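You operate a simulated robot arm through the tools that you are given. There is no shell and no other tool. Be economical: measure what you need, move in short steps, check, and stop when the job is done.

Carry out the task below with a simulated two-armed robot. There is one attempt and no reset: what you move stays moved.

## Task
On the top of the long bench, fold the blue towel in half, so that its two long edges meet.

It is judged by the outcome, as a careful person would: the job done as asked, and still so three seconds after it is handed in. It fails if anything else is knocked over, pushed out of place, dropped, spilled or broken. Flat cloth is picked up by pressing the open fingertips on it (5 to 10 N) and closing them slowly along it; thin cloth reads only 2 to 8 mm in the jaws.

## Robot
Two 7-joint arms with two-finger parallel grippers on one trunk, on a base that drives. Base frame: it is fixed to the floor where the robot stands at the start and does not move with it; the origin is under the middle of the robot, x ahead of it, y to its left, z up. Units: mm, rad, N and s.
The left shoulder is at the start at [70, 163, 1045], the right one opposite. With the tool pointing down near the work surface each hand reaches from about 400 to 880 mm from the robot's upright axis, wherever it stands, measured 20 degrees to its own side. Places, roughly: blue towel [-2250, 500, 750]; top of the long bench [-2500, 1100, 800]. Payload 3.43 kg a hand.
Tool frame (each hand has its own): the origin (TCP) lies between the finger pads and is the grasp point; the fingertips stand 34 mm ahead of it; z points along the fingers, y is the line along which they close. Largest opening 128 mm; finger width 24, thickness 12; the body of the gripper, 48 by 130 mm, starts 96 mm behind the TCP.
Orientation is that of the tool frame in the base frame, as [roll, pitch, yaw] about the fixed x, y, z axes, in that order (R = Rz(yaw) Ry(pitch) Rx(roll)). With the fingers straight down and closing along the base's y, the tool's x points along the base's -x, its y along +y and its z along -z.

## Interface
- The arms move only by the tool servo_tool. It takes "left_deltas", "right_deltas" or both (then of equal length, played together; a hand with none holds still); each is a list of rows, each a list of 3 entries, a list of its own where there are three numbers: the shift along the tool's x, y, z in mm, then the turn, a rotation vector about the tool's x, y, z in rad, then the finger opening in mm, from 0 to 128. In form: [[[dx, dy, dz], [wx, wy, wz], fingers], ...]. A call has 1 to 10 rows; each row shifts and turns the commanded pose from where the row before left it, along the tool's axes as they then stand. Rows are played at 5 a second. More than 50 mm and 0.15 rad between two rows, or a gripper value outside its range, and nothing of the call is played. A pose out of reach is approached as far as the arm can. The call stops where the force on the tool passes 40 N (or 10 N more than at its start, if that is more) or the arm is blocked; 0.2 s more then pass. The fingers move at their own pace (about 153 mm/s each) and stop on an object; they squeeze with about 35 N. The grip force told is the motor's: it shows also when the fingers shut on nothing. Time passes only in rows, and 0.2 s behind the last, so rows that do not move let the fingers close. It gives the time, the measured TCP pose, the force on the tool (base axes), the opening and the grip force at its end, in the units of the frame above (readings bear some noise), with the torque about the TCP (base axes, N m) and any sound that the robot's microphone picked up, and new pictures: "views" is both (left out), scene, wrist or none (wrist: the cameras of the hands that moved).
- Cameras (640 x 400 px; columns grow to the right, rows downward): "scene" is now at [141.2, -6.1, 1280.6]; the picture's right is [-0.06, -1.00, 0.00], its down [-0.50, 0.03, -0.87] and it looks along [0.87, -0.05, -0.50] (base axes); focal length 272 px, centre (320, 200). "left" rides on the left gripper at [76, 11, -160] in its tool frame; the picture's right is [-0.15, 0.99, 0.00], its down [-0.88, -0.13, -0.46] and it looks along [-0.45, -0.07, 0.89] (tool axes); focal length 234 px, centre (320, 200). "right" rides on the right gripper at [76, -11, -160] in its tool frame; the picture's right is [0.15, 0.99, 0.00], its down [-0.88, 0.13, -0.46] and it looks along [-0.45, 0.07, 0.89] (tool axes); focal length 234 px, centre (320, 200).
- slide_trunk(by): slides the trunk up (or, below 0, down) by that many mm; the arms and the scene camera ride with it, the base frame stays. It gives what a move gives, with no picture.
- steer(legs): drives the robot by 1 to 6 legs, each [ahead, left, turn to the left] in mm, mm and rad, along the robot's own axes; the way and the turn of a leg run together, so that a leg with both is an arc; at most 1500 mm and 3.142 rad a leg. The arms and the cameras ride along, it lands a little off, and it stops where it bumps. It gives what a move gives, and a new picture of the scene camera.
- pan_tilt(pan, tilt): turns the head with the scene camera to pan (to the left, within 1.501 rad either way) and tilt (down, from -0.506 to 1.204), counted from straight ahead of the robot. It gives what a move gives, and a new picture of the scene camera.
- probe_pixels(camera, pixels): for up to 12 pixels [column, row] of the newest picture of that camera ("zoom" is the newest enlarged one), the place [x, y, z] in the base frame of the surface seen there, good to about 3 mm. The clock stands still meanwhile.
- close_up(camera, box): a new picture of the part [left, top, right, bottom] of that camera's present view, enlarged. The clock stands still meanwhile.
- finish_job(): hands the job in; it is judged then, once.

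Go step by step. Measure first, check grasps and placings, and put right what went wrong. The budget is 90 turns and 274 pictures, counting those below and the enlarged ones. Unless the task says otherwise, let go and move clear before handing in, and close with one line.

The tools are called as name(argument=value, ...) on one line, values as JSON. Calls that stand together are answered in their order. servo_tool: Moves the arms, as the interface text tells. Its arguments: {"type":"object","properties":{"left_deltas":{"type":"array","items":{"type":"array"}},"right_deltas":{"type":"array","items":{"type":"array"}},"views":{"type":"string","enum":["both","scene","wrist","none"]}},"required":[]} The other tools are called the same way: slide_trunk (by) slides the trunk up or down; steer (legs) drives the base; pan_tilt (pan, tilt) turns the head that bears the scene camera; probe_pixels (camera, pixels) gives the place of the surface under pixels of a picture; close_up (camera, box) takes an enlarged picture of a part of a camera's view; finish_job () hands the job in.

At the start:

```text
time_s: 0.0
left_tool_pos: [666.1, 275.5, 972.9]
left_tool_rot: [-3.142, 0.0, -3.142]
left_contact_force: [0.0, -0.3, 0.7]
left_moment: [0.01, -0.03, 0.01]
left_width: 127.9
left_finger_force: 0.1
right_tool_pos: [683.0, -218.2, 967.6]
right_tool_rot: [3.141, 0.0, -3.141]
right_contact_force: [0.7, -0.2, 0.2]
right_moment: [-0.01, 0.01, -0.02]
right_width: 128.0
right_finger_force: 0.0
trunk travel left (down, up): [-525.0, 415.0]
robot x, y, heading: [-1.7, 2.5, 0.004]
head pan, tilt: [-0.056, 0.52]
```

scene: 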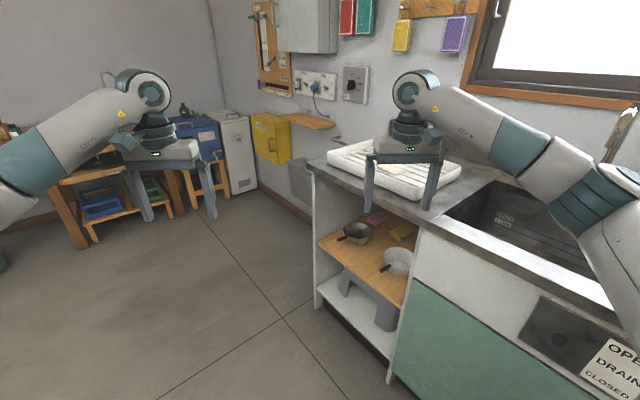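
right: 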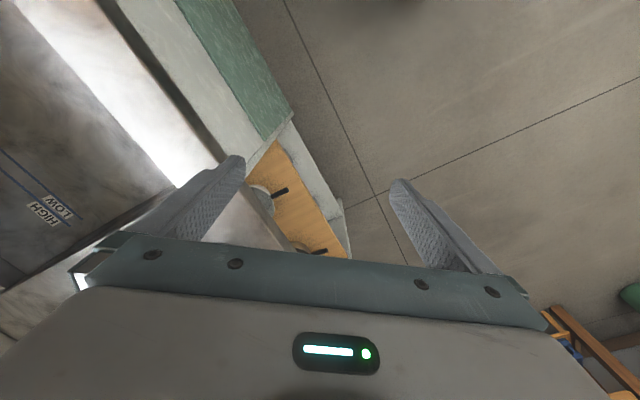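
left: 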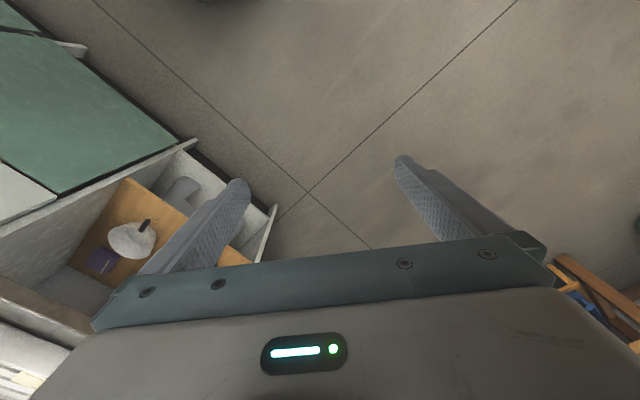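

The scene shows a sink counter ahead; the towel and bench lie behind the robot. I turn the head left to look around first.

pan_tilt(pan=1.5, tilt=0.35)

pan_tilt(pan=-1.5, tilt=0.35)

```text
time_s: 1.6
left_tool_pos: [666.7, 276.1, 973.1]
left_tool_rot: [-3.141, 0.0, 3.141]
left_contact_force: [-1.2, 0.4, 0.0]
left_moment: [0.01, 0.02, -0.03]
left_width: 127.9
left_finger_force: 0.0
right_tool_pos: [682.7, -218.1, 968.1]
right_tool_rot: [3.141, 0.0, -3.14]
right_contact_force: [0.7, -0.1, 0.0]
right_moment: [0.02, 0.03, 0.02]
right_width: 127.8
right_finger_force: 0.0
trunk travel left (down, up): [-525.0, 415.0]
robot x, y, heading: [0.2, -3.3, -0.002]
head pan, tilt: [1.499, 0.351]
```

scene: 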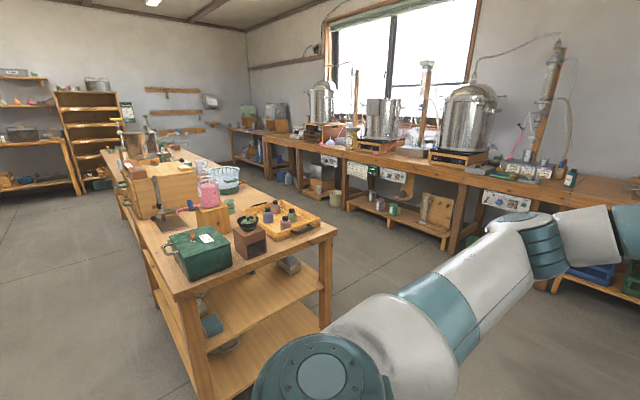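

```text
time_s: 4.2
left_tool_pos: [667.0, 276.7, 972.1]
left_tool_rot: [3.141, 0.001, -3.141]
left_contact_force: [-0.5, 0.1, 0.4]
left_moment: [0.04, -0.01, 0.0]
left_width: 128.3
left_finger_force: 0.0
right_tool_pos: [683.1, -217.4, 967.8]
right_tool_rot: [-3.141, -0.001, -3.142]
right_contact_force: [0.1, -0.4, -0.2]
right_moment: [0.0, -0.02, 0.03]
right_width: 127.8
right_finger_force: 0.1
trunk travel left (down, up): [-525.0, 415.0]
robot x, y, heading: [-3.2, 0.4, -0.001]
head pan, tilt: [-1.499, 0.351]
```

scene: 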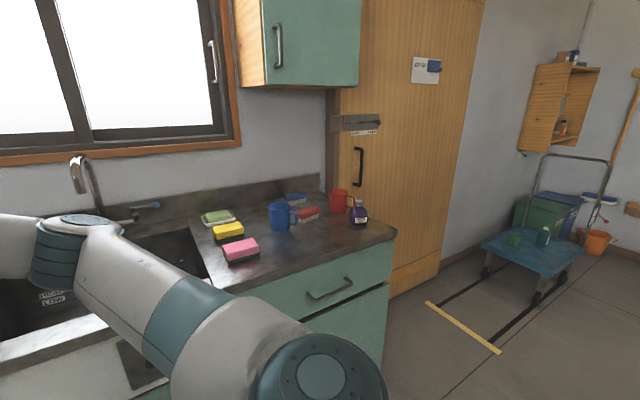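

The leftward view shows a centre table and a bench along the wall; I go back to it and measure before turning the base.

pan_tilt(pan=1.5, tilt=0.5)

probe_pixels(camera="scene", pixels=[[320, 200], [200, 220], [180, 260], [330, 195], [100, 120], [150, 300], [450, 170], [590, 150], [60, 200]])

```text
time_s: 6.8
left_tool_pos: [667.2, 275.7, 972.4]
left_tool_rot: [-3.141, 0.0, 3.142]
left_contact_force: [-0.6, 0.6, -0.7]
left_moment: [0.0, 0.0, -0.04]
left_width: 128.1
left_finger_force: 0.1
right_tool_pos: [682.2, -217.1, 968.5]
right_tool_rot: [-3.14, 0.0, -3.141]
right_contact_force: [0.3, 0.2, 0.0]
right_moment: [0.02, 0.0, -0.03]
right_width: 128.1
right_finger_force: 0.0
trunk travel left (down, up): [-525.0, 415.0]
robot x, y, heading: [1.1, 0.9, -0.0]
head pan, tilt: [1.499, 0.499]
```

scene: 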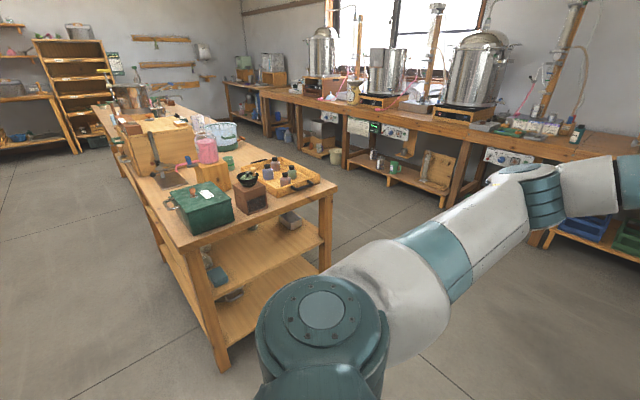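

```text
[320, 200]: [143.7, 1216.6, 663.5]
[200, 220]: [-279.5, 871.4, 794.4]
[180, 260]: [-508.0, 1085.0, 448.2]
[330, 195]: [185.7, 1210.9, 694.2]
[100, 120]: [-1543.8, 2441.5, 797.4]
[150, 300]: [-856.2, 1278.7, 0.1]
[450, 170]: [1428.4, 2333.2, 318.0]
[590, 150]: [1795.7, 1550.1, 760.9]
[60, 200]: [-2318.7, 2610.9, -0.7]
```

The centre table's near corner is about 900 mm from me and the bench is further behind. I raise the trunk for clearance and turn left in place.

slide_trunk(by=200)

steer(legs=[[0, 0, 1.3]])

pan_tilt(pan=1.3, tilt=0.4)

```text
time_s: 9.0
left_tool_pos: [666.0, 275.8, 1172.8]
left_tool_rot: [-3.141, -0.001, -3.141]
left_contact_force: [0.1, 0.2, -0.1]
left_moment: [0.0, 0.0, -0.02]
left_width: 128.0
left_finger_force: 0.1
right_tool_pos: [682.9, -217.4, 1167.4]
right_tool_rot: [-3.14, 0.001, -3.141]
right_contact_force: [-0.8, 0.6, 0.3]
right_moment: [-0.04, -0.02, -0.01]
right_width: 128.0
right_finger_force: 0.0
trunk travel left (down, up): [-725.0, 215.0]
robot x, y, heading: [1.6, -1.7, 0.002]
head pan, tilt: [1.499, 0.499]
```

```text
time_s: 12.7
left_tool_pos: [-124.7, 711.4, 1172.1]
left_tool_rot: [3.141, -0.001, -1.789]
left_contact_force: [0.2, 0.2, 0.4]
left_moment: [0.04, -0.03, -0.01]
left_width: 128.2
left_finger_force: 0.1
right_tool_pos: [360.5, 618.5, 1167.6]
right_tool_rot: [-3.14, -0.001, -1.789]
right_contact_force: [0.2, 1.1, 0.0]
right_moment: [0.01, 0.03, 0.02]
right_width: 128.1
right_finger_force: 0.1
trunk travel left (down, up): [-725.0, 215.0]
robot x, y, heading: [1.0, -1.9, 1.346]
head pan, tilt: [1.499, 0.499]
```

scene: 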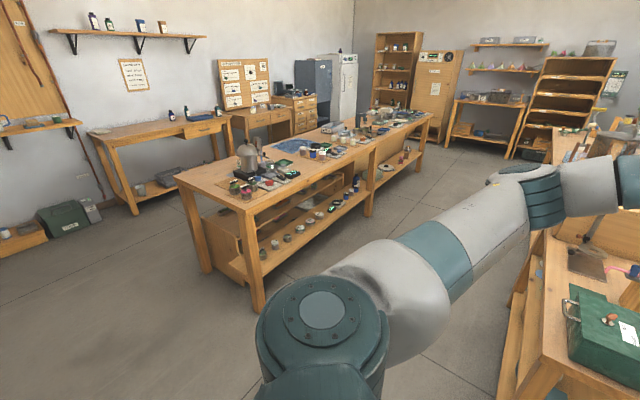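

```text
time_s: 13.5
left_tool_pos: [-125.6, 710.9, 1172.4]
left_tool_rot: [-3.14, -0.001, -1.789]
left_contact_force: [-0.6, 0.0, 1.0]
left_moment: [0.0, 0.0, 0.02]
left_width: 127.8
left_finger_force: 0.0
right_tool_pos: [360.1, 619.7, 1168.6]
right_tool_rot: [-3.141, 0.0, -1.789]
right_contact_force: [-0.9, -0.2, -0.3]
right_moment: [0.02, -0.02, -0.01]
right_width: 127.9
right_finger_force: 0.0
trunk travel left (down, up): [-725.0, 215.0]
robot x, y, heading: [3.4, -0.9, 1.353]
head pan, tilt: [1.3, 0.4]
```

scene: 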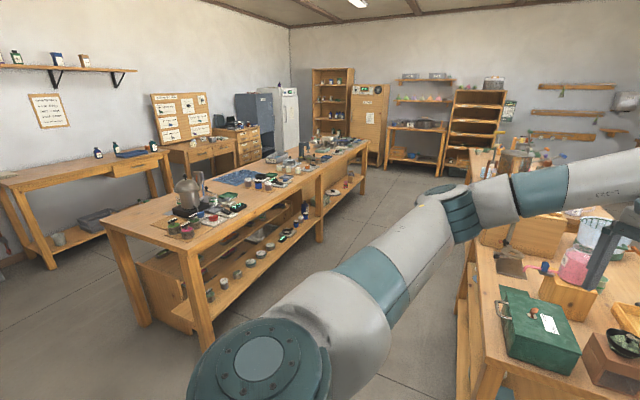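

The long bench is visible with a flat blue cloth near (235,177). I enlarge it and measure bench corners.

close_up(camera="scene", box=[140, 120, 380, 270])

probe_pixels(camera="scene", pixels=[[180, 253], [106, 228], [235, 177], [367, 147], [205, 345], [150, 322], [190, 190], [300, 180], [20, 185], [160, 155], [322, 240], [150, 230]])

```text
2.67 times, centred on (260, 195) of scene
```

zoom: 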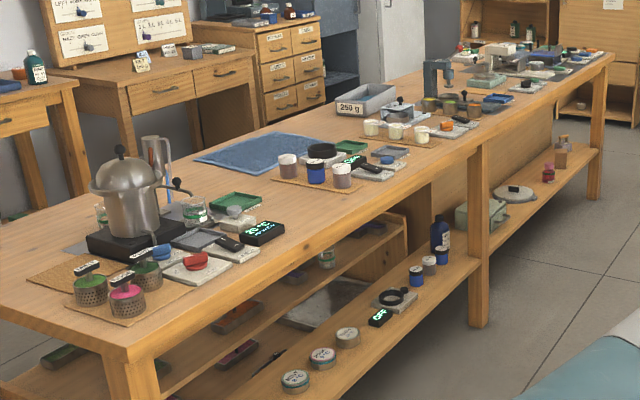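

```text
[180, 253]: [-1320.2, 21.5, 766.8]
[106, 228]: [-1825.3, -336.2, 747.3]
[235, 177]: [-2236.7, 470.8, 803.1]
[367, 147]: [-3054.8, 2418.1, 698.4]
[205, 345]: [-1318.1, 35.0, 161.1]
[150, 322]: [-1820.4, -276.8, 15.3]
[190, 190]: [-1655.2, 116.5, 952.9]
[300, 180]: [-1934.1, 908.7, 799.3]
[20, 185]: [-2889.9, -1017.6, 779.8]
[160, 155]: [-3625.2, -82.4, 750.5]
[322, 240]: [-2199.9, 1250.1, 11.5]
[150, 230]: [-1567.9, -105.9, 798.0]
```

The towel lies on the far side of the bench; I measure its corners from the zoom.

probe_pixels(camera="zoom", pixels=[[197, 159], [275, 133], [328, 137], [253, 173], [262, 150], [150, 170], [250, 130], [75, 215], [108, 345], [345, 128], [400, 78], [605, 55]])

probe_pixels(camera="scene", pixels=[[20, 262], [90, 270], [130, 190], [175, 178], [160, 205], [60, 230], [210, 142]])

```text
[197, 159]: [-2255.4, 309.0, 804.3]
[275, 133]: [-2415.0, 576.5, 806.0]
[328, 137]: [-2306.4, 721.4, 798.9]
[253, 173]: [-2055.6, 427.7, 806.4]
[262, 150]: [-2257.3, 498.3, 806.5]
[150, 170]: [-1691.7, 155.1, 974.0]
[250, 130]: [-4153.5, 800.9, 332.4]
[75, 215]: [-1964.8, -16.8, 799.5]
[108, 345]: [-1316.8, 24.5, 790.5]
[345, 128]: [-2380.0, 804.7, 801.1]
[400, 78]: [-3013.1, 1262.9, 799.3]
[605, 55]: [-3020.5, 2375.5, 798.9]
```

```text
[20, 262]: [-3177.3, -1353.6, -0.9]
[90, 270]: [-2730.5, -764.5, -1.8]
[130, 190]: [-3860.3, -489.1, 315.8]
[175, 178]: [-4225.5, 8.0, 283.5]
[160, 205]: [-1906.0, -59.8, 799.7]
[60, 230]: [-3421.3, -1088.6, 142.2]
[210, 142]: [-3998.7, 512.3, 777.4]
```

The towel's long edges (≈310 mm) run along the bench, and its west edge is near the bench's west side. I'll go round the south end into the west aisle; first I turn to face that way.

steer(legs=[[0, 0, 2.25]])

pan_tilt(pan=0, tilt=0.45)

```text
time_s: 19.2
left_tool_pos: [-476.7, -542.4, 1172.3]
left_tool_rot: [3.141, 0.0, 0.458]
left_contact_force: [-0.1, -0.5, -0.5]
left_moment: [-0.02, -0.01, 0.01]
left_width: 127.9
left_finger_force: 0.0
right_tool_pos: [-708.3, -104.7, 1167.8]
right_tool_rot: [3.141, 0.001, 0.456]
right_contact_force: [-0.3, -0.1, 0.1]
right_moment: [-0.04, 0.01, 0.02]
right_width: 127.9
right_finger_force: 0.0
trunk travel left (down, up): [-725.0, 215.0]
robot x, y, heading: [2.8, -1.0, -2.684]
head pan, tilt: [1.3, 0.4]
```

scene: 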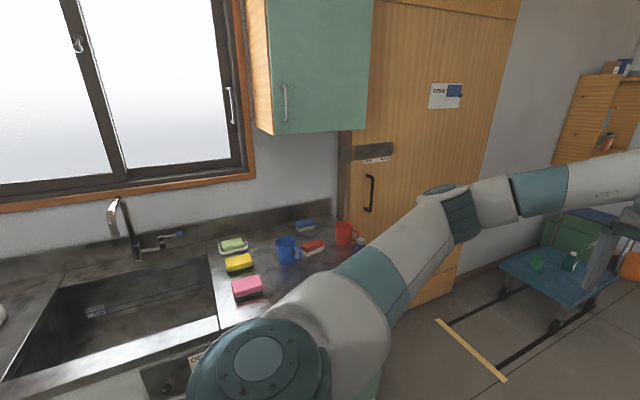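

```text
time_s: 20.7
left_tool_pos: [-477.6, -541.8, 1171.7]
left_tool_rot: [-3.14, -0.001, 0.458]
left_contact_force: [0.5, -0.1, -0.8]
left_moment: [-0.02, 0.01, 0.04]
left_width: 127.8
left_finger_force: 0.1
right_tool_pos: [-708.8, -105.6, 1167.7]
right_tool_rot: [3.14, 0.0, 0.455]
right_contact_force: [-0.8, -0.1, 0.5]
right_moment: [0.0, -0.01, 0.0]
right_width: 128.0
right_finger_force: 0.2
trunk travel left (down, up): [-725.0, 215.0]
robot x, y, heading: [2.6, -3.4, -2.682]
head pan, tilt: [0.0, 0.45]
```

scene: 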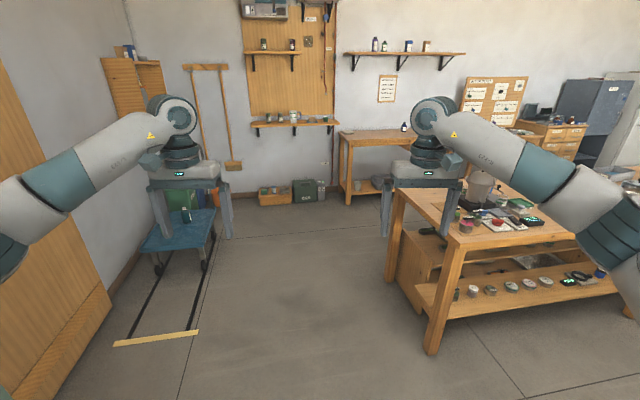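

The floor to the southwest is free (tile area around (290,260)). I drive to about (-1900,-1100), then check.

steer(legs=[[0, 0, 0.066], [1100, 0, 0], [1095, 0, 0]])

```text
time_s: 32.0
left_tool_pos: [-2369.6, -1643.2, 1171.5]
left_tool_rot: [-3.141, -0.001, 0.502]
left_contact_force: [0.8, 0.7, 0.4]
left_moment: [-0.04, -0.03, -0.01]
left_width: 127.8
left_finger_force: 0.0
right_tool_pos: [-2619.2, -1218.5, 1168.3]
right_tool_rot: [-3.141, 0.0, 0.501]
right_contact_force: [-0.1, -0.9, -0.1]
right_moment: [-0.02, 0.01, 0.04]
right_width: 128.2
right_finger_force: 0.0
trunk travel left (down, up): [-725.0, 215.0]
robot x, y, heading: [-1919.3, -1081.3, -2.644]
head pan, tilt: [0.0, 0.45]
```

scene: 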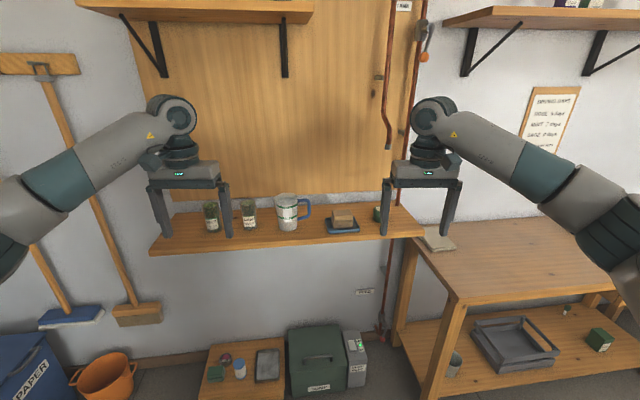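

The wall shelf with mug looks close to the hands; I measure before turning.

probe_pixels(camera="scene", pixels=[[290, 240], [165, 250], [410, 235], [290, 200], [210, 12], [490, 20], [150, 315], [480, 300]])

```text
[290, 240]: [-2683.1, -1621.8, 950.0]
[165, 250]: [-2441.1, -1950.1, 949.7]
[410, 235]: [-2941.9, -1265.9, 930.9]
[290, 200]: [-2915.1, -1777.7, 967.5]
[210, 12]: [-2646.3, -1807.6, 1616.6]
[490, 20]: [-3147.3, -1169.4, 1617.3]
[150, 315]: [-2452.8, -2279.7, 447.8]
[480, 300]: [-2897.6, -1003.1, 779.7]
```

Everything within my turning radius (~760 mm) is clear or lower than the hands. I turn right to face the bench side (heading 0.626).

steer(legs=[[0, 0, -1.5], [0, 0, -1.513]])

pan_tilt(pan=0.9, tilt=0.5)

```text
time_s: 39.7
left_tool_pos: [-1552.0, -457.5, 1171.3]
left_tool_rot: [3.141, -0.002, -2.491]
left_contact_force: [-0.6, 0.1, 0.0]
left_moment: [-0.01, -0.02, 0.02]
left_width: 127.9
left_finger_force: 0.1
right_tool_pos: [-1242.8, -841.0, 1168.8]
right_tool_rot: [3.141, 0.0, -2.488]
right_contact_force: [-1.4, 0.5, -0.1]
right_moment: [0.0, -0.03, 0.0]
right_width: 128.2
right_finger_force: 0.0
trunk travel left (down, up): [-725.0, 215.0]
robot x, y, heading: [-1917.4, -1082.0, 0.649]
head pan, tilt: [0.0, 0.45]
```

scene: 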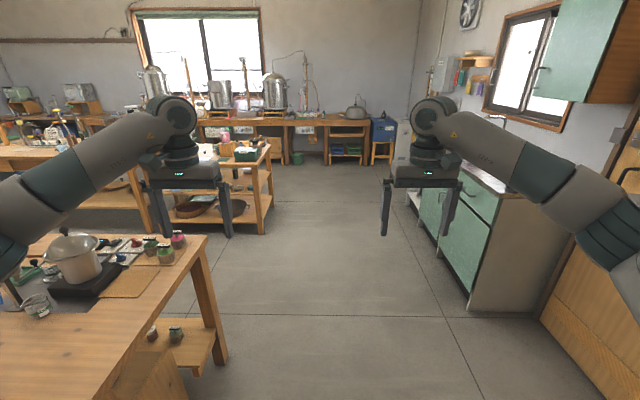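

```text
time_s: 40.9
left_tool_pos: [-1553.9, -458.2, 1172.0]
left_tool_rot: [3.141, 0.001, -2.49]
left_contact_force: [0.1, 0.5, -0.6]
left_moment: [0.0, 0.01, -0.01]
left_width: 127.9
left_finger_force: 0.1
right_tool_pos: [-1243.2, -840.7, 1168.7]
right_tool_rot: [-3.141, 0.002, -2.491]
right_contact_force: [-1.0, -0.1, 0.2]
right_moment: [0.01, 0.0, 0.01]
right_width: 128.3
right_finger_force: 0.1
trunk travel left (down, up): [-725.0, 215.0]
robot x, y, heading: [-1914.7, -1078.8, 0.65]
head pan, tilt: [0.901, 0.499]
```

scene: 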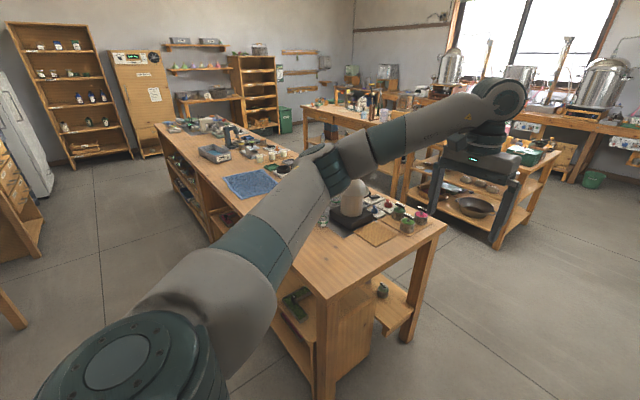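

The aisle is clear. I measure the bench's west edge and the towel from here.

probe_pixels(camera="scene", pixels=[[328, 298], [223, 200], [160, 135], [224, 178], [264, 170], [235, 198], [276, 184], [246, 185], [190, 170], [200, 240], [446, 225]])

close_up(camera="scene", box=[140, 110, 380, 260])

```text
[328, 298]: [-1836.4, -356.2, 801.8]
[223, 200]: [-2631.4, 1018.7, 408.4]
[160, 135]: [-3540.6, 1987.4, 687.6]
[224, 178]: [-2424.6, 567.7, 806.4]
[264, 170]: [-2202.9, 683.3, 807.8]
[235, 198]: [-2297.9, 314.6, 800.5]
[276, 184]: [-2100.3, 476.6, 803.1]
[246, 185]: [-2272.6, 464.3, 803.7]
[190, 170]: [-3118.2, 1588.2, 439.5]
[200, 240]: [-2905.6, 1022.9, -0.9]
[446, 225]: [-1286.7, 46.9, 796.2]
```

```text
2.67 times, centred on (260, 185) of scene
```

zoom: 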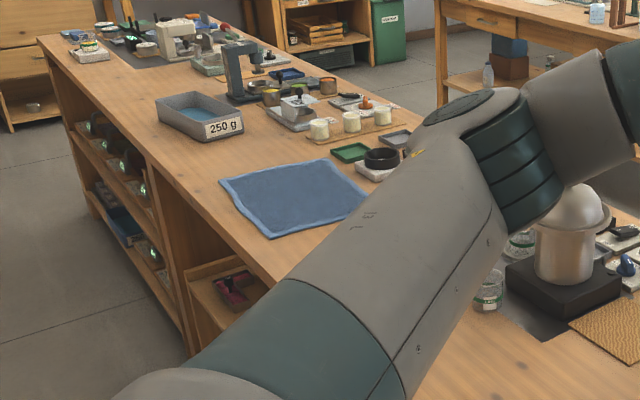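

The towel is a ~305×235 mm sheet, about 50 mm in from the bench's west edge. I strafe left along the aisle to stand in front of it and align with its edges.

steer(legs=[[0, 750, 0], [0, 750, 0], [0, 0, -0.09]])

pan_tilt(pan=0, tilt=0.85)

```text
time_s: 49.2
left_tool_pos: [-2410.9, 717.4, 1173.1]
left_tool_rot: [-3.139, 0.0, -2.586]
left_contact_force: [-0.1, -0.2, -0.4]
left_moment: [-0.01, 0.05, 0.0]
left_width: 128.0
left_finger_force: 0.1
right_tool_pos: [-2136.8, 305.1, 1168.4]
right_tool_rot: [-3.139, 0.001, -2.589]
right_contact_force: [0.0, -0.7, 1.1]
right_moment: [0.0, 0.01, -0.02]
right_width: 127.9
right_finger_force: 0.1
trunk travel left (down, up): [-725.0, 215.0]
robot x, y, heading: [-2828.4, 129.6, 0.549]
head pan, tilt: [0.901, 0.499]
```

scene: 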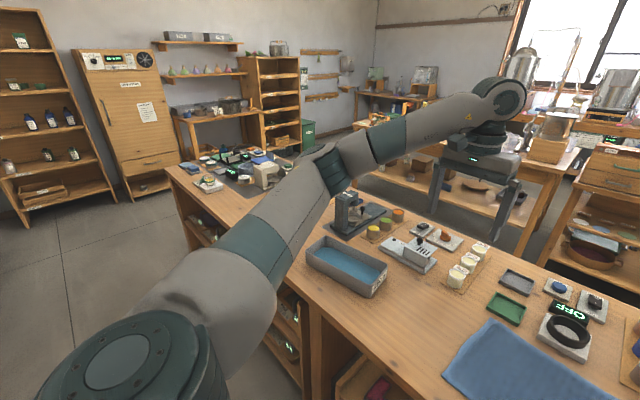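

```text
time_s: 50.4
left_tool_pos: [-2408.6, 717.5, 1171.1]
left_tool_rot: [-3.14, 0.0, -2.586]
left_contact_force: [-0.4, -0.3, -0.3]
left_moment: [-0.01, -0.05, -0.02]
left_width: 128.0
left_finger_force: 0.0
right_tool_pos: [-2136.3, 303.9, 1167.6]
right_tool_rot: [3.141, 0.001, -2.589]
right_contact_force: [0.0, 0.2, 0.5]
right_moment: [0.01, -0.01, 0.0]
right_width: 128.1
right_finger_force: 0.0
trunk travel left (down, up): [-725.0, 215.0]
robot x, y, heading: [-2832.7, 126.9, 0.55]
head pan, tilt: [0.0, 0.85]
```

scene: 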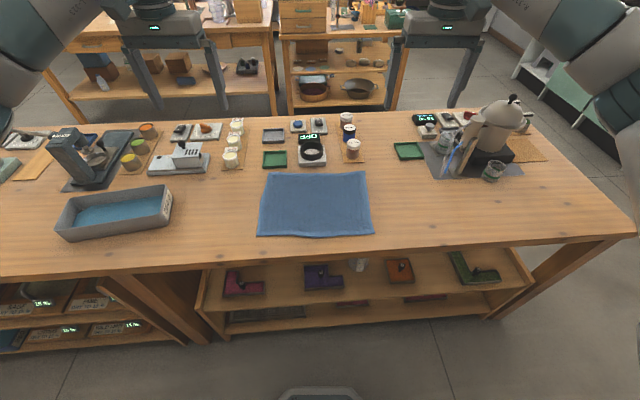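

I'm squarely in front of the towel (258–373, 170–237). I measure its corners and neighbours.

close_up(camera="scene", box=[160, 110, 400, 260])

probe_pixels(camera="scene", pixels=[[259, 235], [371, 233], [266, 173], [364, 173], [315, 205], [170, 190], [173, 215], [315, 235], [315, 175], [313, 163], [250, 254], [350, 247]])

```text
2.67 times, centred on (280, 185) of scene
```

zoom: 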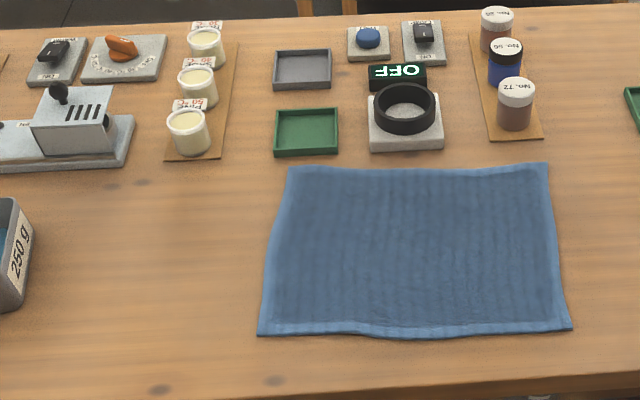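

```text
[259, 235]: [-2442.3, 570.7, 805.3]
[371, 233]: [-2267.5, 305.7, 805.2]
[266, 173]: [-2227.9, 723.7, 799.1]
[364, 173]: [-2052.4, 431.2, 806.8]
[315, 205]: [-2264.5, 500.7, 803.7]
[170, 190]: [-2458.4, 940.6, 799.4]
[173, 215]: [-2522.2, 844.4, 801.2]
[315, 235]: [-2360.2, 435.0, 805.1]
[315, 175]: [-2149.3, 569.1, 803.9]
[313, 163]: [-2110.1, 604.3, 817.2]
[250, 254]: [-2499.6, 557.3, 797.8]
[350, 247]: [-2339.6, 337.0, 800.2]
```

I refine corners through the enlarged picture, plus heights of the objects behind the towel.

probe_pixels(camera="zoom", pixels=[[262, 331], [567, 326], [292, 170], [543, 168], [350, 333], [480, 333], [420, 171], [275, 152], [405, 148], [516, 128], [516, 85], [405, 110]])

```text
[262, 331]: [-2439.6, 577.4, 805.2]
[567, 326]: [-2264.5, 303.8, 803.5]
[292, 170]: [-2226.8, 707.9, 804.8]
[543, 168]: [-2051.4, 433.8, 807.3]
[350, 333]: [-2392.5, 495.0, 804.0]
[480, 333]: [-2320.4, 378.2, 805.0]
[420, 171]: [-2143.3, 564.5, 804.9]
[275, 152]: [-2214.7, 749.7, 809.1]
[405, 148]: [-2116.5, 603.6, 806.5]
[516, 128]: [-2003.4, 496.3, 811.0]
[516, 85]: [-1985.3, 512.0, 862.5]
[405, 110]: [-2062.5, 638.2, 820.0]
```

The towel is a clean ~325×250 rectangle whose long edges are parallel to my lateral axis; clearance to the scale behind is ~35 mm. I'll pinch the far edge near its corners and fold it toward me. First, hands over the far corners, fingers at 44 mm, then lower the trunk.

servo_tool(left_deltas=[[[-28.6, -28.6, 0], [0, 0, 0], 44], [[-28.6, -28.6, 0], [0, 0, 0], 44], [[-28.6, -28.6, 0], [0, 0, 0], 44], [[-28.6, -28.6, 0], [0, 0, 0], 44], [[-28.6, -28.6, 0], [0, 0, 0], 44]], right_deltas=[[[-26.4, 21.4, 0], [0, 0, 0], 44], [[-26.4, 21.4, 0], [0, 0, 0], 44], [[-26.4, 21.4, 0], [0, 0, 0], 44], [[-26.4, 21.4, 0], [0, 0, 0], 44], [[-26.4, 21.4, 0], [0, 0, 0], 44]], views="none")

slide_trunk(by=-200)

servo_tool(left_deltas=[[[0, 0, 40], [0, 0, 0], 44], [[0, 0, 30], [0, 0, 0], 44]], right_deltas=[[[0, 0, 40], [0, 0, 0], 44], [[0, 0, 30], [0, 0, 0], 44]])

```text
time_s: 51.6
left_tool_pos: [-2212.5, 670.2, 1172.4]
left_tool_rot: [3.14, 0.0, -2.586]
left_contact_force: [0.0, 0.8, 0.1]
left_moment: [-0.09, -0.05, -0.02]
left_width: 43.8
left_finger_force: 0.1
right_tool_pos: [-2082.0, 459.0, 1167.1]
right_tool_rot: [3.141, 0.001, -2.585]
right_contact_force: [0.3, -0.2, -1.3]
right_moment: [0.05, 0.05, 0.0]
right_width: 44.1
right_finger_force: 0.2
right hand out of reach, approached as far as the arm can: row 5
trunk travel left (down, up): [-725.0, 215.0]
robot x, y, heading: [-2833.8, 127.6, 0.551]
head pan, tilt: [0.0, 0.85]
```

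```text
time_s: 53.8
left_tool_pos: [-2212.1, 670.8, 971.9]
left_tool_rot: [3.141, -0.001, -2.586]
left_contact_force: [0.4, -0.2, -0.4]
left_moment: [-0.03, 0.03, 0.03]
left_width: 44.0
left_finger_force: 0.2
right_tool_pos: [-2082.3, 460.5, 967.4]
right_tool_rot: [-3.141, 0.001, -2.587]
right_contact_force: [-0.2, 0.2, 0.3]
right_moment: [0.01, -0.02, 0.0]
right_width: 44.2
right_finger_force: 0.1
trunk travel left (down, up): [-525.0, 415.0]
robot x, y, heading: [-2830.0, 134.4, 0.55]
head pan, tilt: [0.0, 0.85]
```

```text
time_s: 54.4
left_tool_pos: [-2211.8, 669.4, 902.4]
left_tool_rot: [3.141, -0.001, -2.586]
left_contact_force: [-0.1, 0.3, 0.0]
left_moment: [0.04, -0.02, 0.01]
left_width: 44.1
left_finger_force: 0.0
right_tool_pos: [-2083.7, 460.8, 898.4]
right_tool_rot: [-3.141, 0.001, -2.588]
right_contact_force: [-0.1, 0.3, -0.5]
right_moment: [0.01, -0.03, -0.02]
right_width: 43.9
right_finger_force: 0.1
trunk travel left (down, up): [-525.0, 415.0]
robot x, y, heading: [-2829.6, 131.5, 0.555]
head pan, tilt: [0.0, 0.85]
```

scene: 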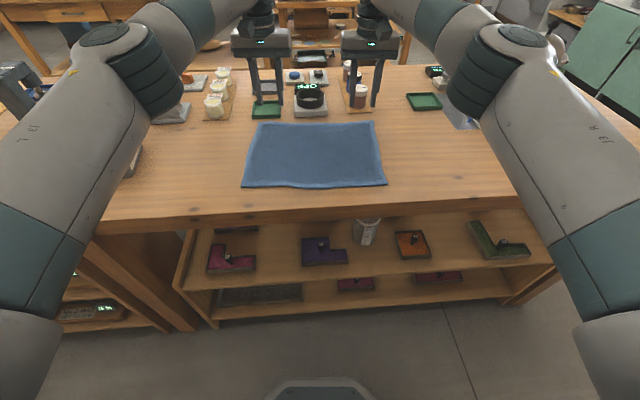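
right: 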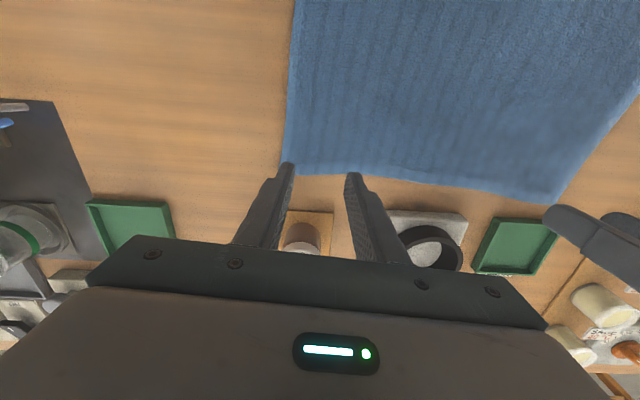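
left: 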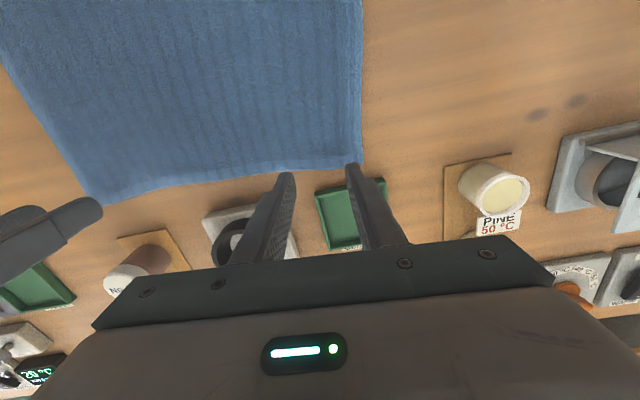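

Both hands hover over the far edge. I check where the edge really is with the wrist cameras.

probe_pixels(camera="right", pixels=[[286, 168], [320, 172], [345, 168], [320, 155]])

probe_pixels(camera="left", pixels=[[358, 163], [320, 166], [300, 169], [320, 155]])

```text
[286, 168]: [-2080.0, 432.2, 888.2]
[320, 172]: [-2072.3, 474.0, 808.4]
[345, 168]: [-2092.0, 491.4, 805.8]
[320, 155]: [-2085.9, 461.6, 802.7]
```

```text
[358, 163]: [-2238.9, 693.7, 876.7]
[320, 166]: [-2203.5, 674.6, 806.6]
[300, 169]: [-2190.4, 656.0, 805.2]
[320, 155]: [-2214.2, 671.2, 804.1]
```

Left pinch line is ~10 mm and right ~16 mm inside the edge; I shift right outward 8 mm, and descend to just above the cloth.

servo_tool(left_deltas=[[[-2, 0, 30], [0, 0, 0], 44], [[0, 0, 26], [0, 0, 0], 44], [[0, 0, 4], [0, 0, 0], 44], [[0, 0, 2], [0, 0, 0], 44]], right_deltas=[[[-8, 0, 28], [0, 0, 0], 44], [[0, 0, 24], [0, 0, 0], 44], [[0, 0, 4], [0, 0, 0], 44], [[0, 0, 2], [0, 0, 0], 44]], views="wrist")

```text
time_s: 55.4
left_tool_pos: [-2209.8, 671.7, 839.4]
left_tool_rot: [3.141, -0.001, -2.587]
left_contact_force: [-0.3, -0.9, -0.4]
left_moment: [0.01, -0.04, -0.02]
left_width: 44.3
left_finger_force: 0.1
right_tool_pos: [-2076.2, 464.0, 839.0]
right_tool_rot: [-3.141, -0.002, -2.587]
right_contact_force: [-0.3, 0.3, -0.1]
right_moment: [-0.02, 0.0, 0.05]
right_width: 44.1
right_finger_force: 0.0
trunk travel left (down, up): [-525.0, 415.0]
robot x, y, heading: [-2832.8, 132.1, 0.551]
head pan, tilt: [0.0, 0.85]
```

right: 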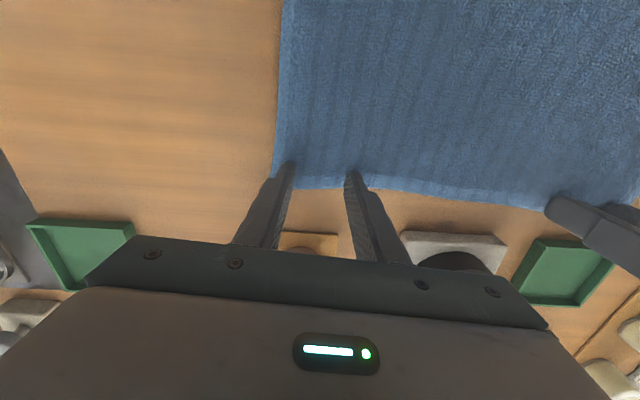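
left: 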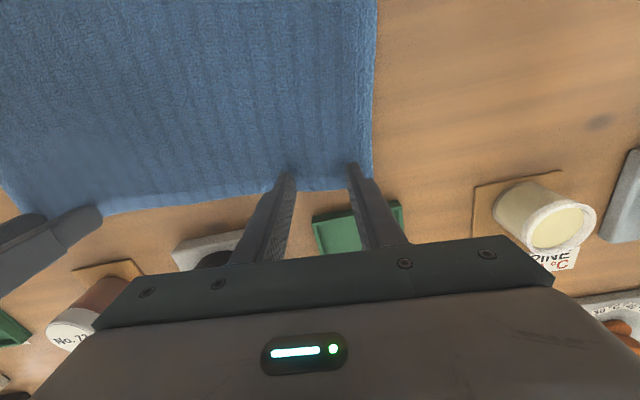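

Tips are just above the cloth with the edge slightly beyond them. I press in small steps.

servo_tool(left_deltas=[[[0, 0, 2], [0, 0, 0], 44], [[0, 0, 1], [0, 0, 0], 44]], right_deltas=[[[0, 0, 2], [0, 0, 0], 44], [[0, 0, 1], [0, 0, 0], 44]], views="none")

```text
time_s: 56.0
left_tool_pos: [-2210.1, 670.7, 836.9]
left_tool_rot: [-3.141, 0.001, -2.588]
left_contact_force: [0.7, 0.8, 2.4]
left_moment: [0.05, -0.07, 0.02]
left_width: 44.3
left_finger_force: 0.0
right_tool_pos: [-2076.0, 463.7, 838.6]
right_tool_rot: [3.141, 0.002, -2.588]
right_contact_force: [-0.9, 0.7, 6.1]
right_moment: [0.01, 0.04, -0.03]
right_width: 43.6
right_finger_force: 0.0
trunk travel left (down, up): [-525.0, 415.0]
robot x, y, heading: [-2829.9, 130.8, 0.553]
head pan, tilt: [0.0, 0.85]
```

Right presses 6 N, left 2.4 N; I add a bit to the left and close both slowly.

servo_tool(left_deltas=[[[0, 0, 1.5], [0, 0, 0], 44], [[0, 0, 0.5], [0, 0, 0], 40], [[0, 0, 0], [0, 0, 0], 36], [[0, 0, 0], [0, 0, 0], 32], [[0, 0, 0], [0, 0, 0], 28], [[0, 0, 0], [0, 0, 0], 24], [[0, 0, 0], [0, 0, 0], 20], [[0, 0, 0], [0, 0, 0], 16]], right_deltas=[[[0, 0, 0.5], [0, 0, 0], 44], [[0, 0, 0], [0, 0, 0], 40], [[0, 0, 0], [0, 0, 0], 36], [[0, 0, 0], [0, 0, 0], 32], [[0, 0, 0], [0, 0, 0], 28], [[0, 0, 0], [0, 0, 0], 24], [[0, 0, 0], [0, 0, 0], 20], [[0, 0, 0], [0, 0, 0], 16]], views="wrist")

```text
time_s: 57.8
left_tool_pos: [-2212.8, 669.8, 837.1]
left_tool_rot: [3.141, 0.002, -2.587]
left_contact_force: [0.7, -1.2, 10.1]
left_moment: [-0.04, -0.05, -0.01]
left_width: 15.2
left_finger_force: 0.1
right_tool_pos: [-2075.8, 463.4, 835.8]
right_tool_rot: [-3.141, 0.003, -2.59]
right_contact_force: [-1.5, 0.9, 5.6]
right_moment: [-0.01, 0.08, -0.01]
right_width: 15.6
right_finger_force: 0.1
trunk travel left (down, up): [-525.0, 415.0]
robot x, y, heading: [-2831.9, 131.6, 0.554]
head pan, tilt: [0.0, 0.85]
```

right: 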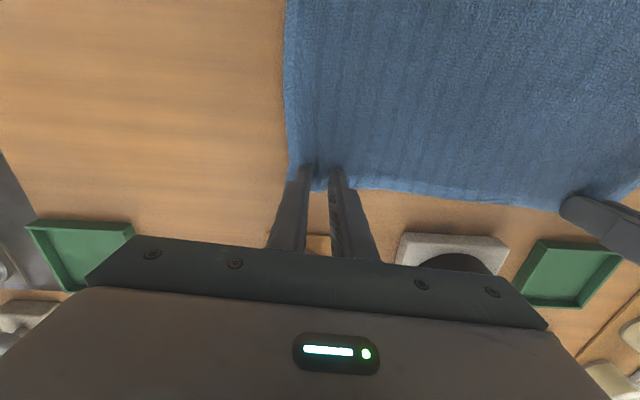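
left: 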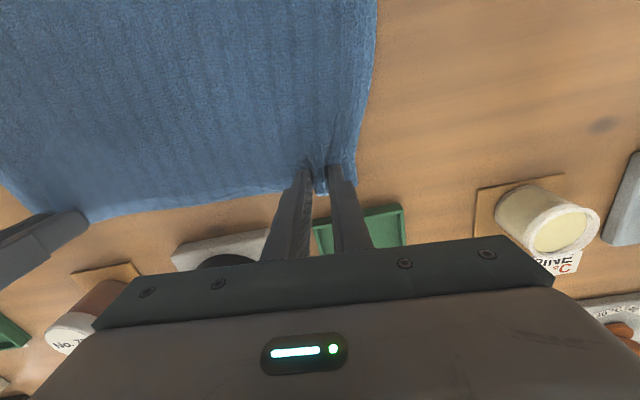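

The cloth is gathering between the fingers on both sides. I finish closing and hold.

servo_tool(left_deltas=[[[0, 0, 0], [0, 0, 0], 12], [[0, 0, 0], [0, 0, 0], 9], [[0, 0, 0], [0, 0, 0], 6], [[0, 0, 0], [0, 0, 0], 3], [[0, 0, 0], [0, 0, 0], 0], [[0, 0, 0], [0, 0, 0], 0]], right_deltas=[[[0, 0, 0], [0, 0, 0], 12], [[0, 0, 0], [0, 0, 0], 9], [[0, 0, 0], [0, 0, 0], 6], [[0, 0, 0], [0, 0, 0], 3], [[0, 0, 0], [0, 0, 0], 0], [[0, 0, 0], [0, 0, 0], 0]], views="wrist")

```text
time_s: 59.2
left_tool_pos: [-2211.9, 669.1, 835.7]
left_tool_rot: [3.141, 0.0, -2.587]
left_contact_force: [5.4, -7.7, 10.8]
left_moment: [-0.22, -0.16, 0.01]
left_width: 4.4
left_finger_force: 34.5
right_tool_pos: [-2076.6, 464.2, 837.2]
right_tool_rot: [-3.141, 0.003, -2.587]
right_contact_force: [-4.9, 7.4, 4.6]
right_moment: [0.26, 0.22, -0.03]
right_width: 3.7
right_finger_force: 35.1
trunk travel left (down, up): [-525.0, 415.0]
robot x, y, heading: [-2831.5, 130.3, 0.553]
head pan, tilt: [0.0, 0.85]
```

right: 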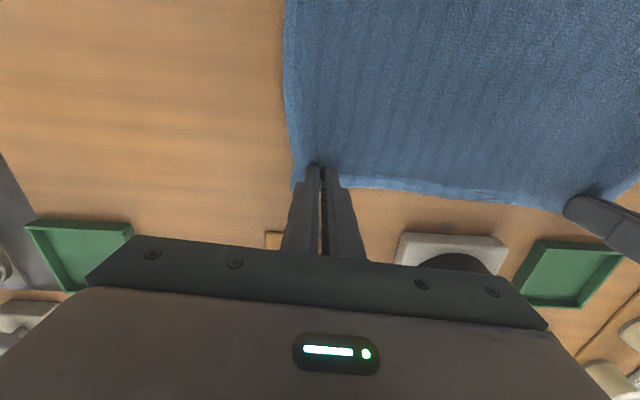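
left: 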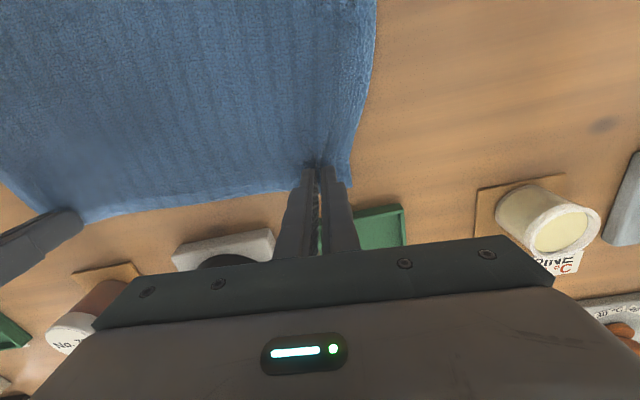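

Both hands hold cloth (4.4 and 3.7 mm). I lift a little, easing the hands inward to relax the tension, and check.

servo_tool(left_deltas=[[[0, -5, -15], [0, 0, 0], 0], [[5, 0, -20], [0, 0, 0], 0], [[5, 0, -20], [0, 0, 0], 0]], right_deltas=[[[0, 5, -15], [0, 0, 0], 0], [[5, 0, -20], [0, 0, 0], 0], [[5, 0, -20], [0, 0, 0], 0]])

```text
time_s: 60.0
left_tool_pos: [-2216.7, 661.2, 890.2]
left_tool_rot: [3.141, 0.0, -2.588]
left_contact_force: [0.0, -0.6, 0.1]
left_moment: [-0.01, 0.03, -0.04]
left_width: 3.9
left_finger_force: 35.0
right_tool_pos: [-2088.6, 462.1, 891.1]
right_tool_rot: [-3.141, 0.0, -2.588]
right_contact_force: [0.1, 0.0, 0.4]
right_moment: [-0.01, 0.04, -0.03]
right_width: 3.5
right_finger_force: 34.5
trunk travel left (down, up): [-525.0, 415.0]
robot x, y, heading: [-2831.1, 131.9, 0.554]
head pan, tilt: [0.0, 0.85]
```

scene: 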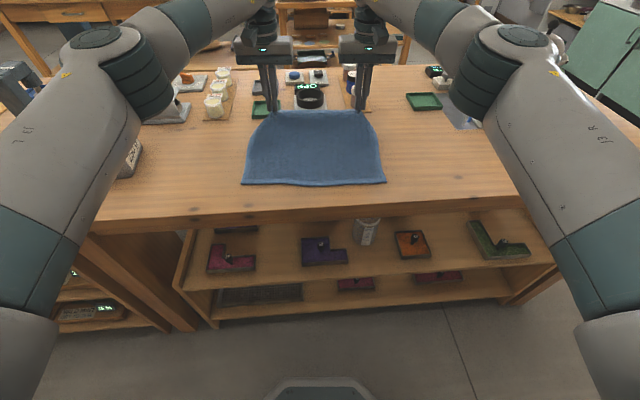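
right: 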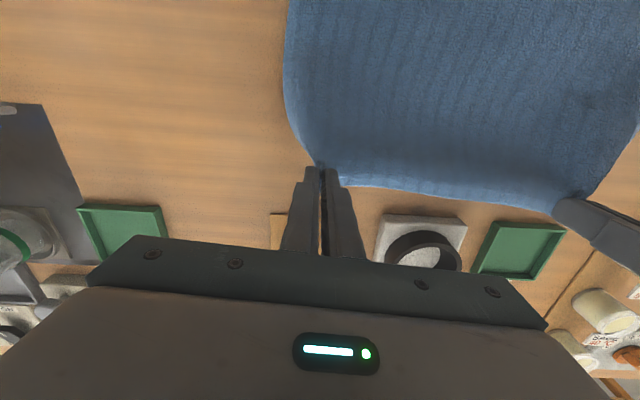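
left: 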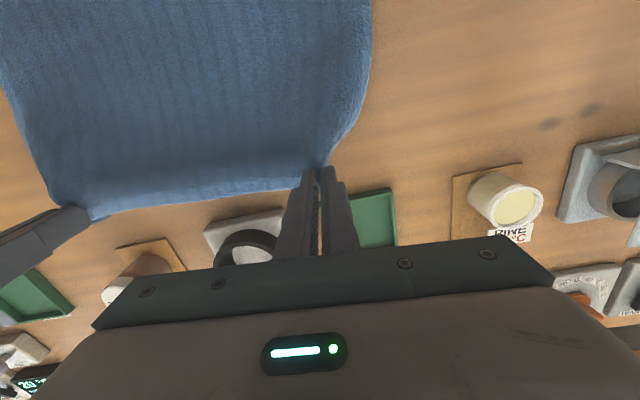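

The far edge is up, held in both hands. I now carry it in an arc toward me while tilting the fingers forward (towards +f).

servo_tool(left_deltas=[[[9.7, 0, -23], [0, -0.05, 0], 0], [[22.4, 0, -20.8], [0, -0.1, 0], 0], [[27.5, 0, -18.2], [0, -0.15, 0], 0], [[27, 0, -13.7], [0, -0.15, 0], 0], [[27.6, 0, -10.5], [0, -0.15, 0], 0], [[28.7, 0, -8.1], [0, -0.12, 0], 0], [[25.7, 0, -5.4], [0, -0.12, 0], 0]], right_deltas=[[[9.7, 0, -23], [0, -0.05, 0], 0], [[22.4, 0, -20.8], [0, -0.1, 0], 0], [[27.5, 0, -18.2], [0, -0.15, 0], 0], [[27, 0, -13.7], [0, -0.15, 0], 0], [[27.6, 0, -10.5], [0, -0.15, 0], 0], [[28.7, 0, -8.1], [0, -0.12, 0], 0], [[25.7, 0, -5.4], [0, -0.12, 0], 0]])

```text
time_s: 61.6
left_tool_pos: [-2363.6, 572.3, 928.9]
left_tool_rot: [-3.14, 0.843, -2.583]
left_contact_force: [1.3, -0.2, -0.3]
left_moment: [-0.02, 0.01, -0.07]
left_width: 4.2
left_finger_force: 35.0
right_tool_pos: [-2234.8, 370.8, 928.9]
right_tool_rot: [3.14, 0.841, -2.589]
right_contact_force: [-0.9, 0.7, -0.3]
right_moment: [-0.03, 0.0, 0.01]
right_width: 3.8
right_finger_force: 35.3
trunk travel left (down, up): [-525.0, 415.0]
robot x, y, heading: [-2830.6, 131.8, 0.556]
head pan, tilt: [0.0, 0.85]
```

scene: 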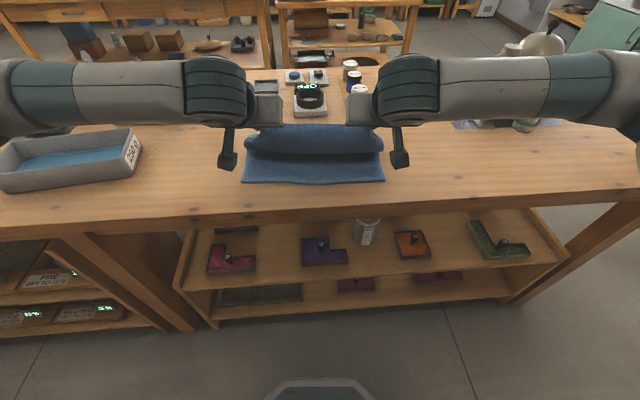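
right: 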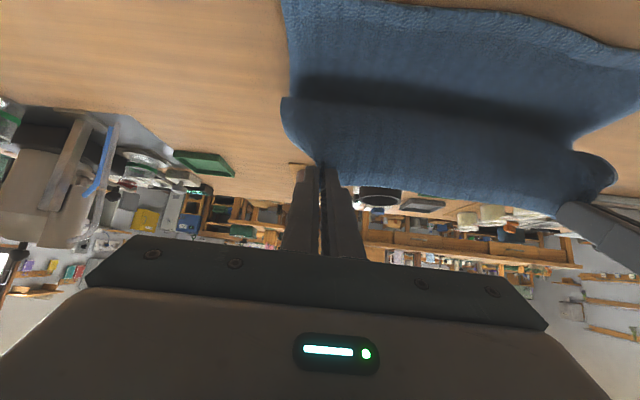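
left: 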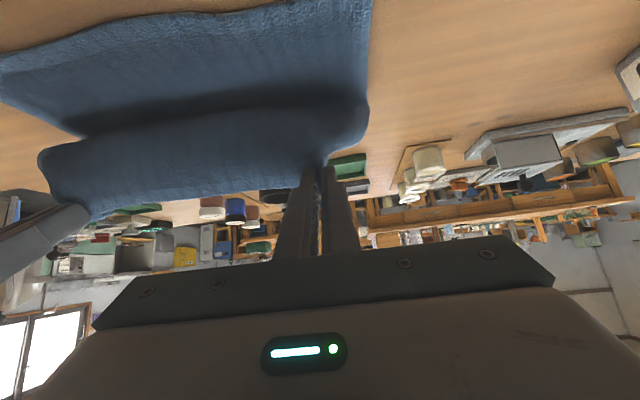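

The towel is curling over nicely, with the near half undisturbed. I continue down toward the near edge with further tilt.

servo_tool(left_deltas=[[[23, 0, -2.9], [0, -0.12, 0], 0], [[23.4, 0, -4.6], [0, -0.12, 0], 0], [[24.4, 0, -5.9], [0, -0.12, 0], 0], [[22.1, 0, -6.5], [0, -0.1, 0], 0], [[16.9, 0, -6.3], [0, -0.08, 0], 0]], right_deltas=[[[23, 0, -2.9], [0, -0.12, 0], 0], [[23.4, 0, -4.6], [0, -0.12, 0], 0], [[24.4, 0, -5.9], [0, -0.12, 0], 0], [[22.1, 0, -6.5], [0, -0.1, 0], 0], [[16.9, 0, -6.3], [0, -0.08, 0], 0]])

```text
time_s: 62.8
left_tool_pos: [-2419.1, 511.5, 853.7]
left_tool_rot: [3.134, 1.375, -2.59]
left_contact_force: [0.6, -0.6, -0.5]
left_moment: [-0.07, 0.02, -0.05]
left_width: 4.1
left_finger_force: 35.3
left hand out of reach, approached as far as the arm can: row 4, 5
right_tool_pos: [-2302.1, 340.0, 848.7]
right_tool_rot: [-3.139, 1.376, -2.59]
right_contact_force: [0.2, -0.4, 0.1]
right_moment: [-0.01, 0.02, 0.05]
right_width: 3.4
right_finger_force: 35.1
right hand out of reach, approached as far as the arm can: row 5
trunk travel left (down, up): [-525.0, 415.0]
robot x, y, heading: [-2831.3, 127.0, 0.554]
head pan, tilt: [0.0, 0.85]
```

scene: 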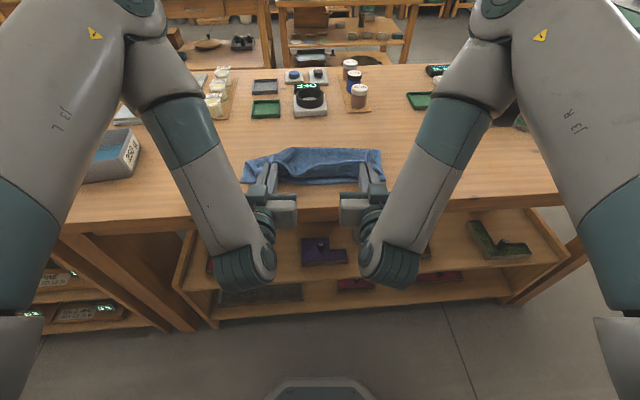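
right: 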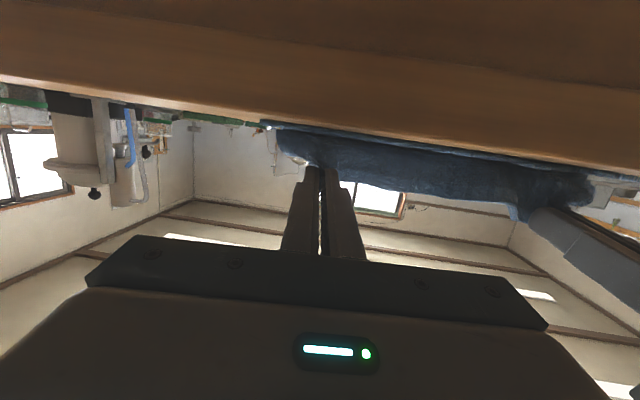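
left: 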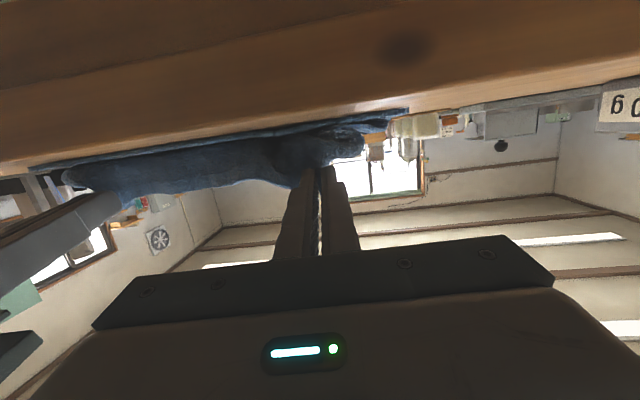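

Both hands got near their reach limits at this tilt, and the left drifted ~20 mm inward. I back the tilt off by 0.2 and restore the lateral position.

servo_tool(left_deltas=[[[0, 0, 0], [0, 0.1, 0], 0], [[0, 0, 0], [0, 0.1, 0], 0]], right_deltas=[[[0, 0, 0], [0, 0.1, 0], 0], [[0, 0, 0], [0, 0.1, 0], 0]], views="none")

```text
time_s: 63.4
left_tool_pos: [-2417.6, 509.8, 854.3]
left_tool_rot: [3.141, 1.181, -2.589]
left_contact_force: [0.0, 0.0, 0.0]
left_moment: [-0.01, -0.07, -0.06]
left_width: 4.3
left_finger_force: 35.5
left hand out of reach, approached as far as the arm can: row 1
right_tool_pos: [-2305.2, 338.6, 851.7]
right_tool_rot: [3.141, 1.179, -2.588]
right_contact_force: [-0.7, -0.1, 0.6]
right_moment: [0.03, 0.0, 0.06]
right_width: 3.4
right_finger_force: 35.5
trunk travel left (down, up): [-525.0, 415.0]
robot x, y, heading: [-2831.3, 133.3, 0.553]
head pan, tilt: [0.0, 0.85]
```

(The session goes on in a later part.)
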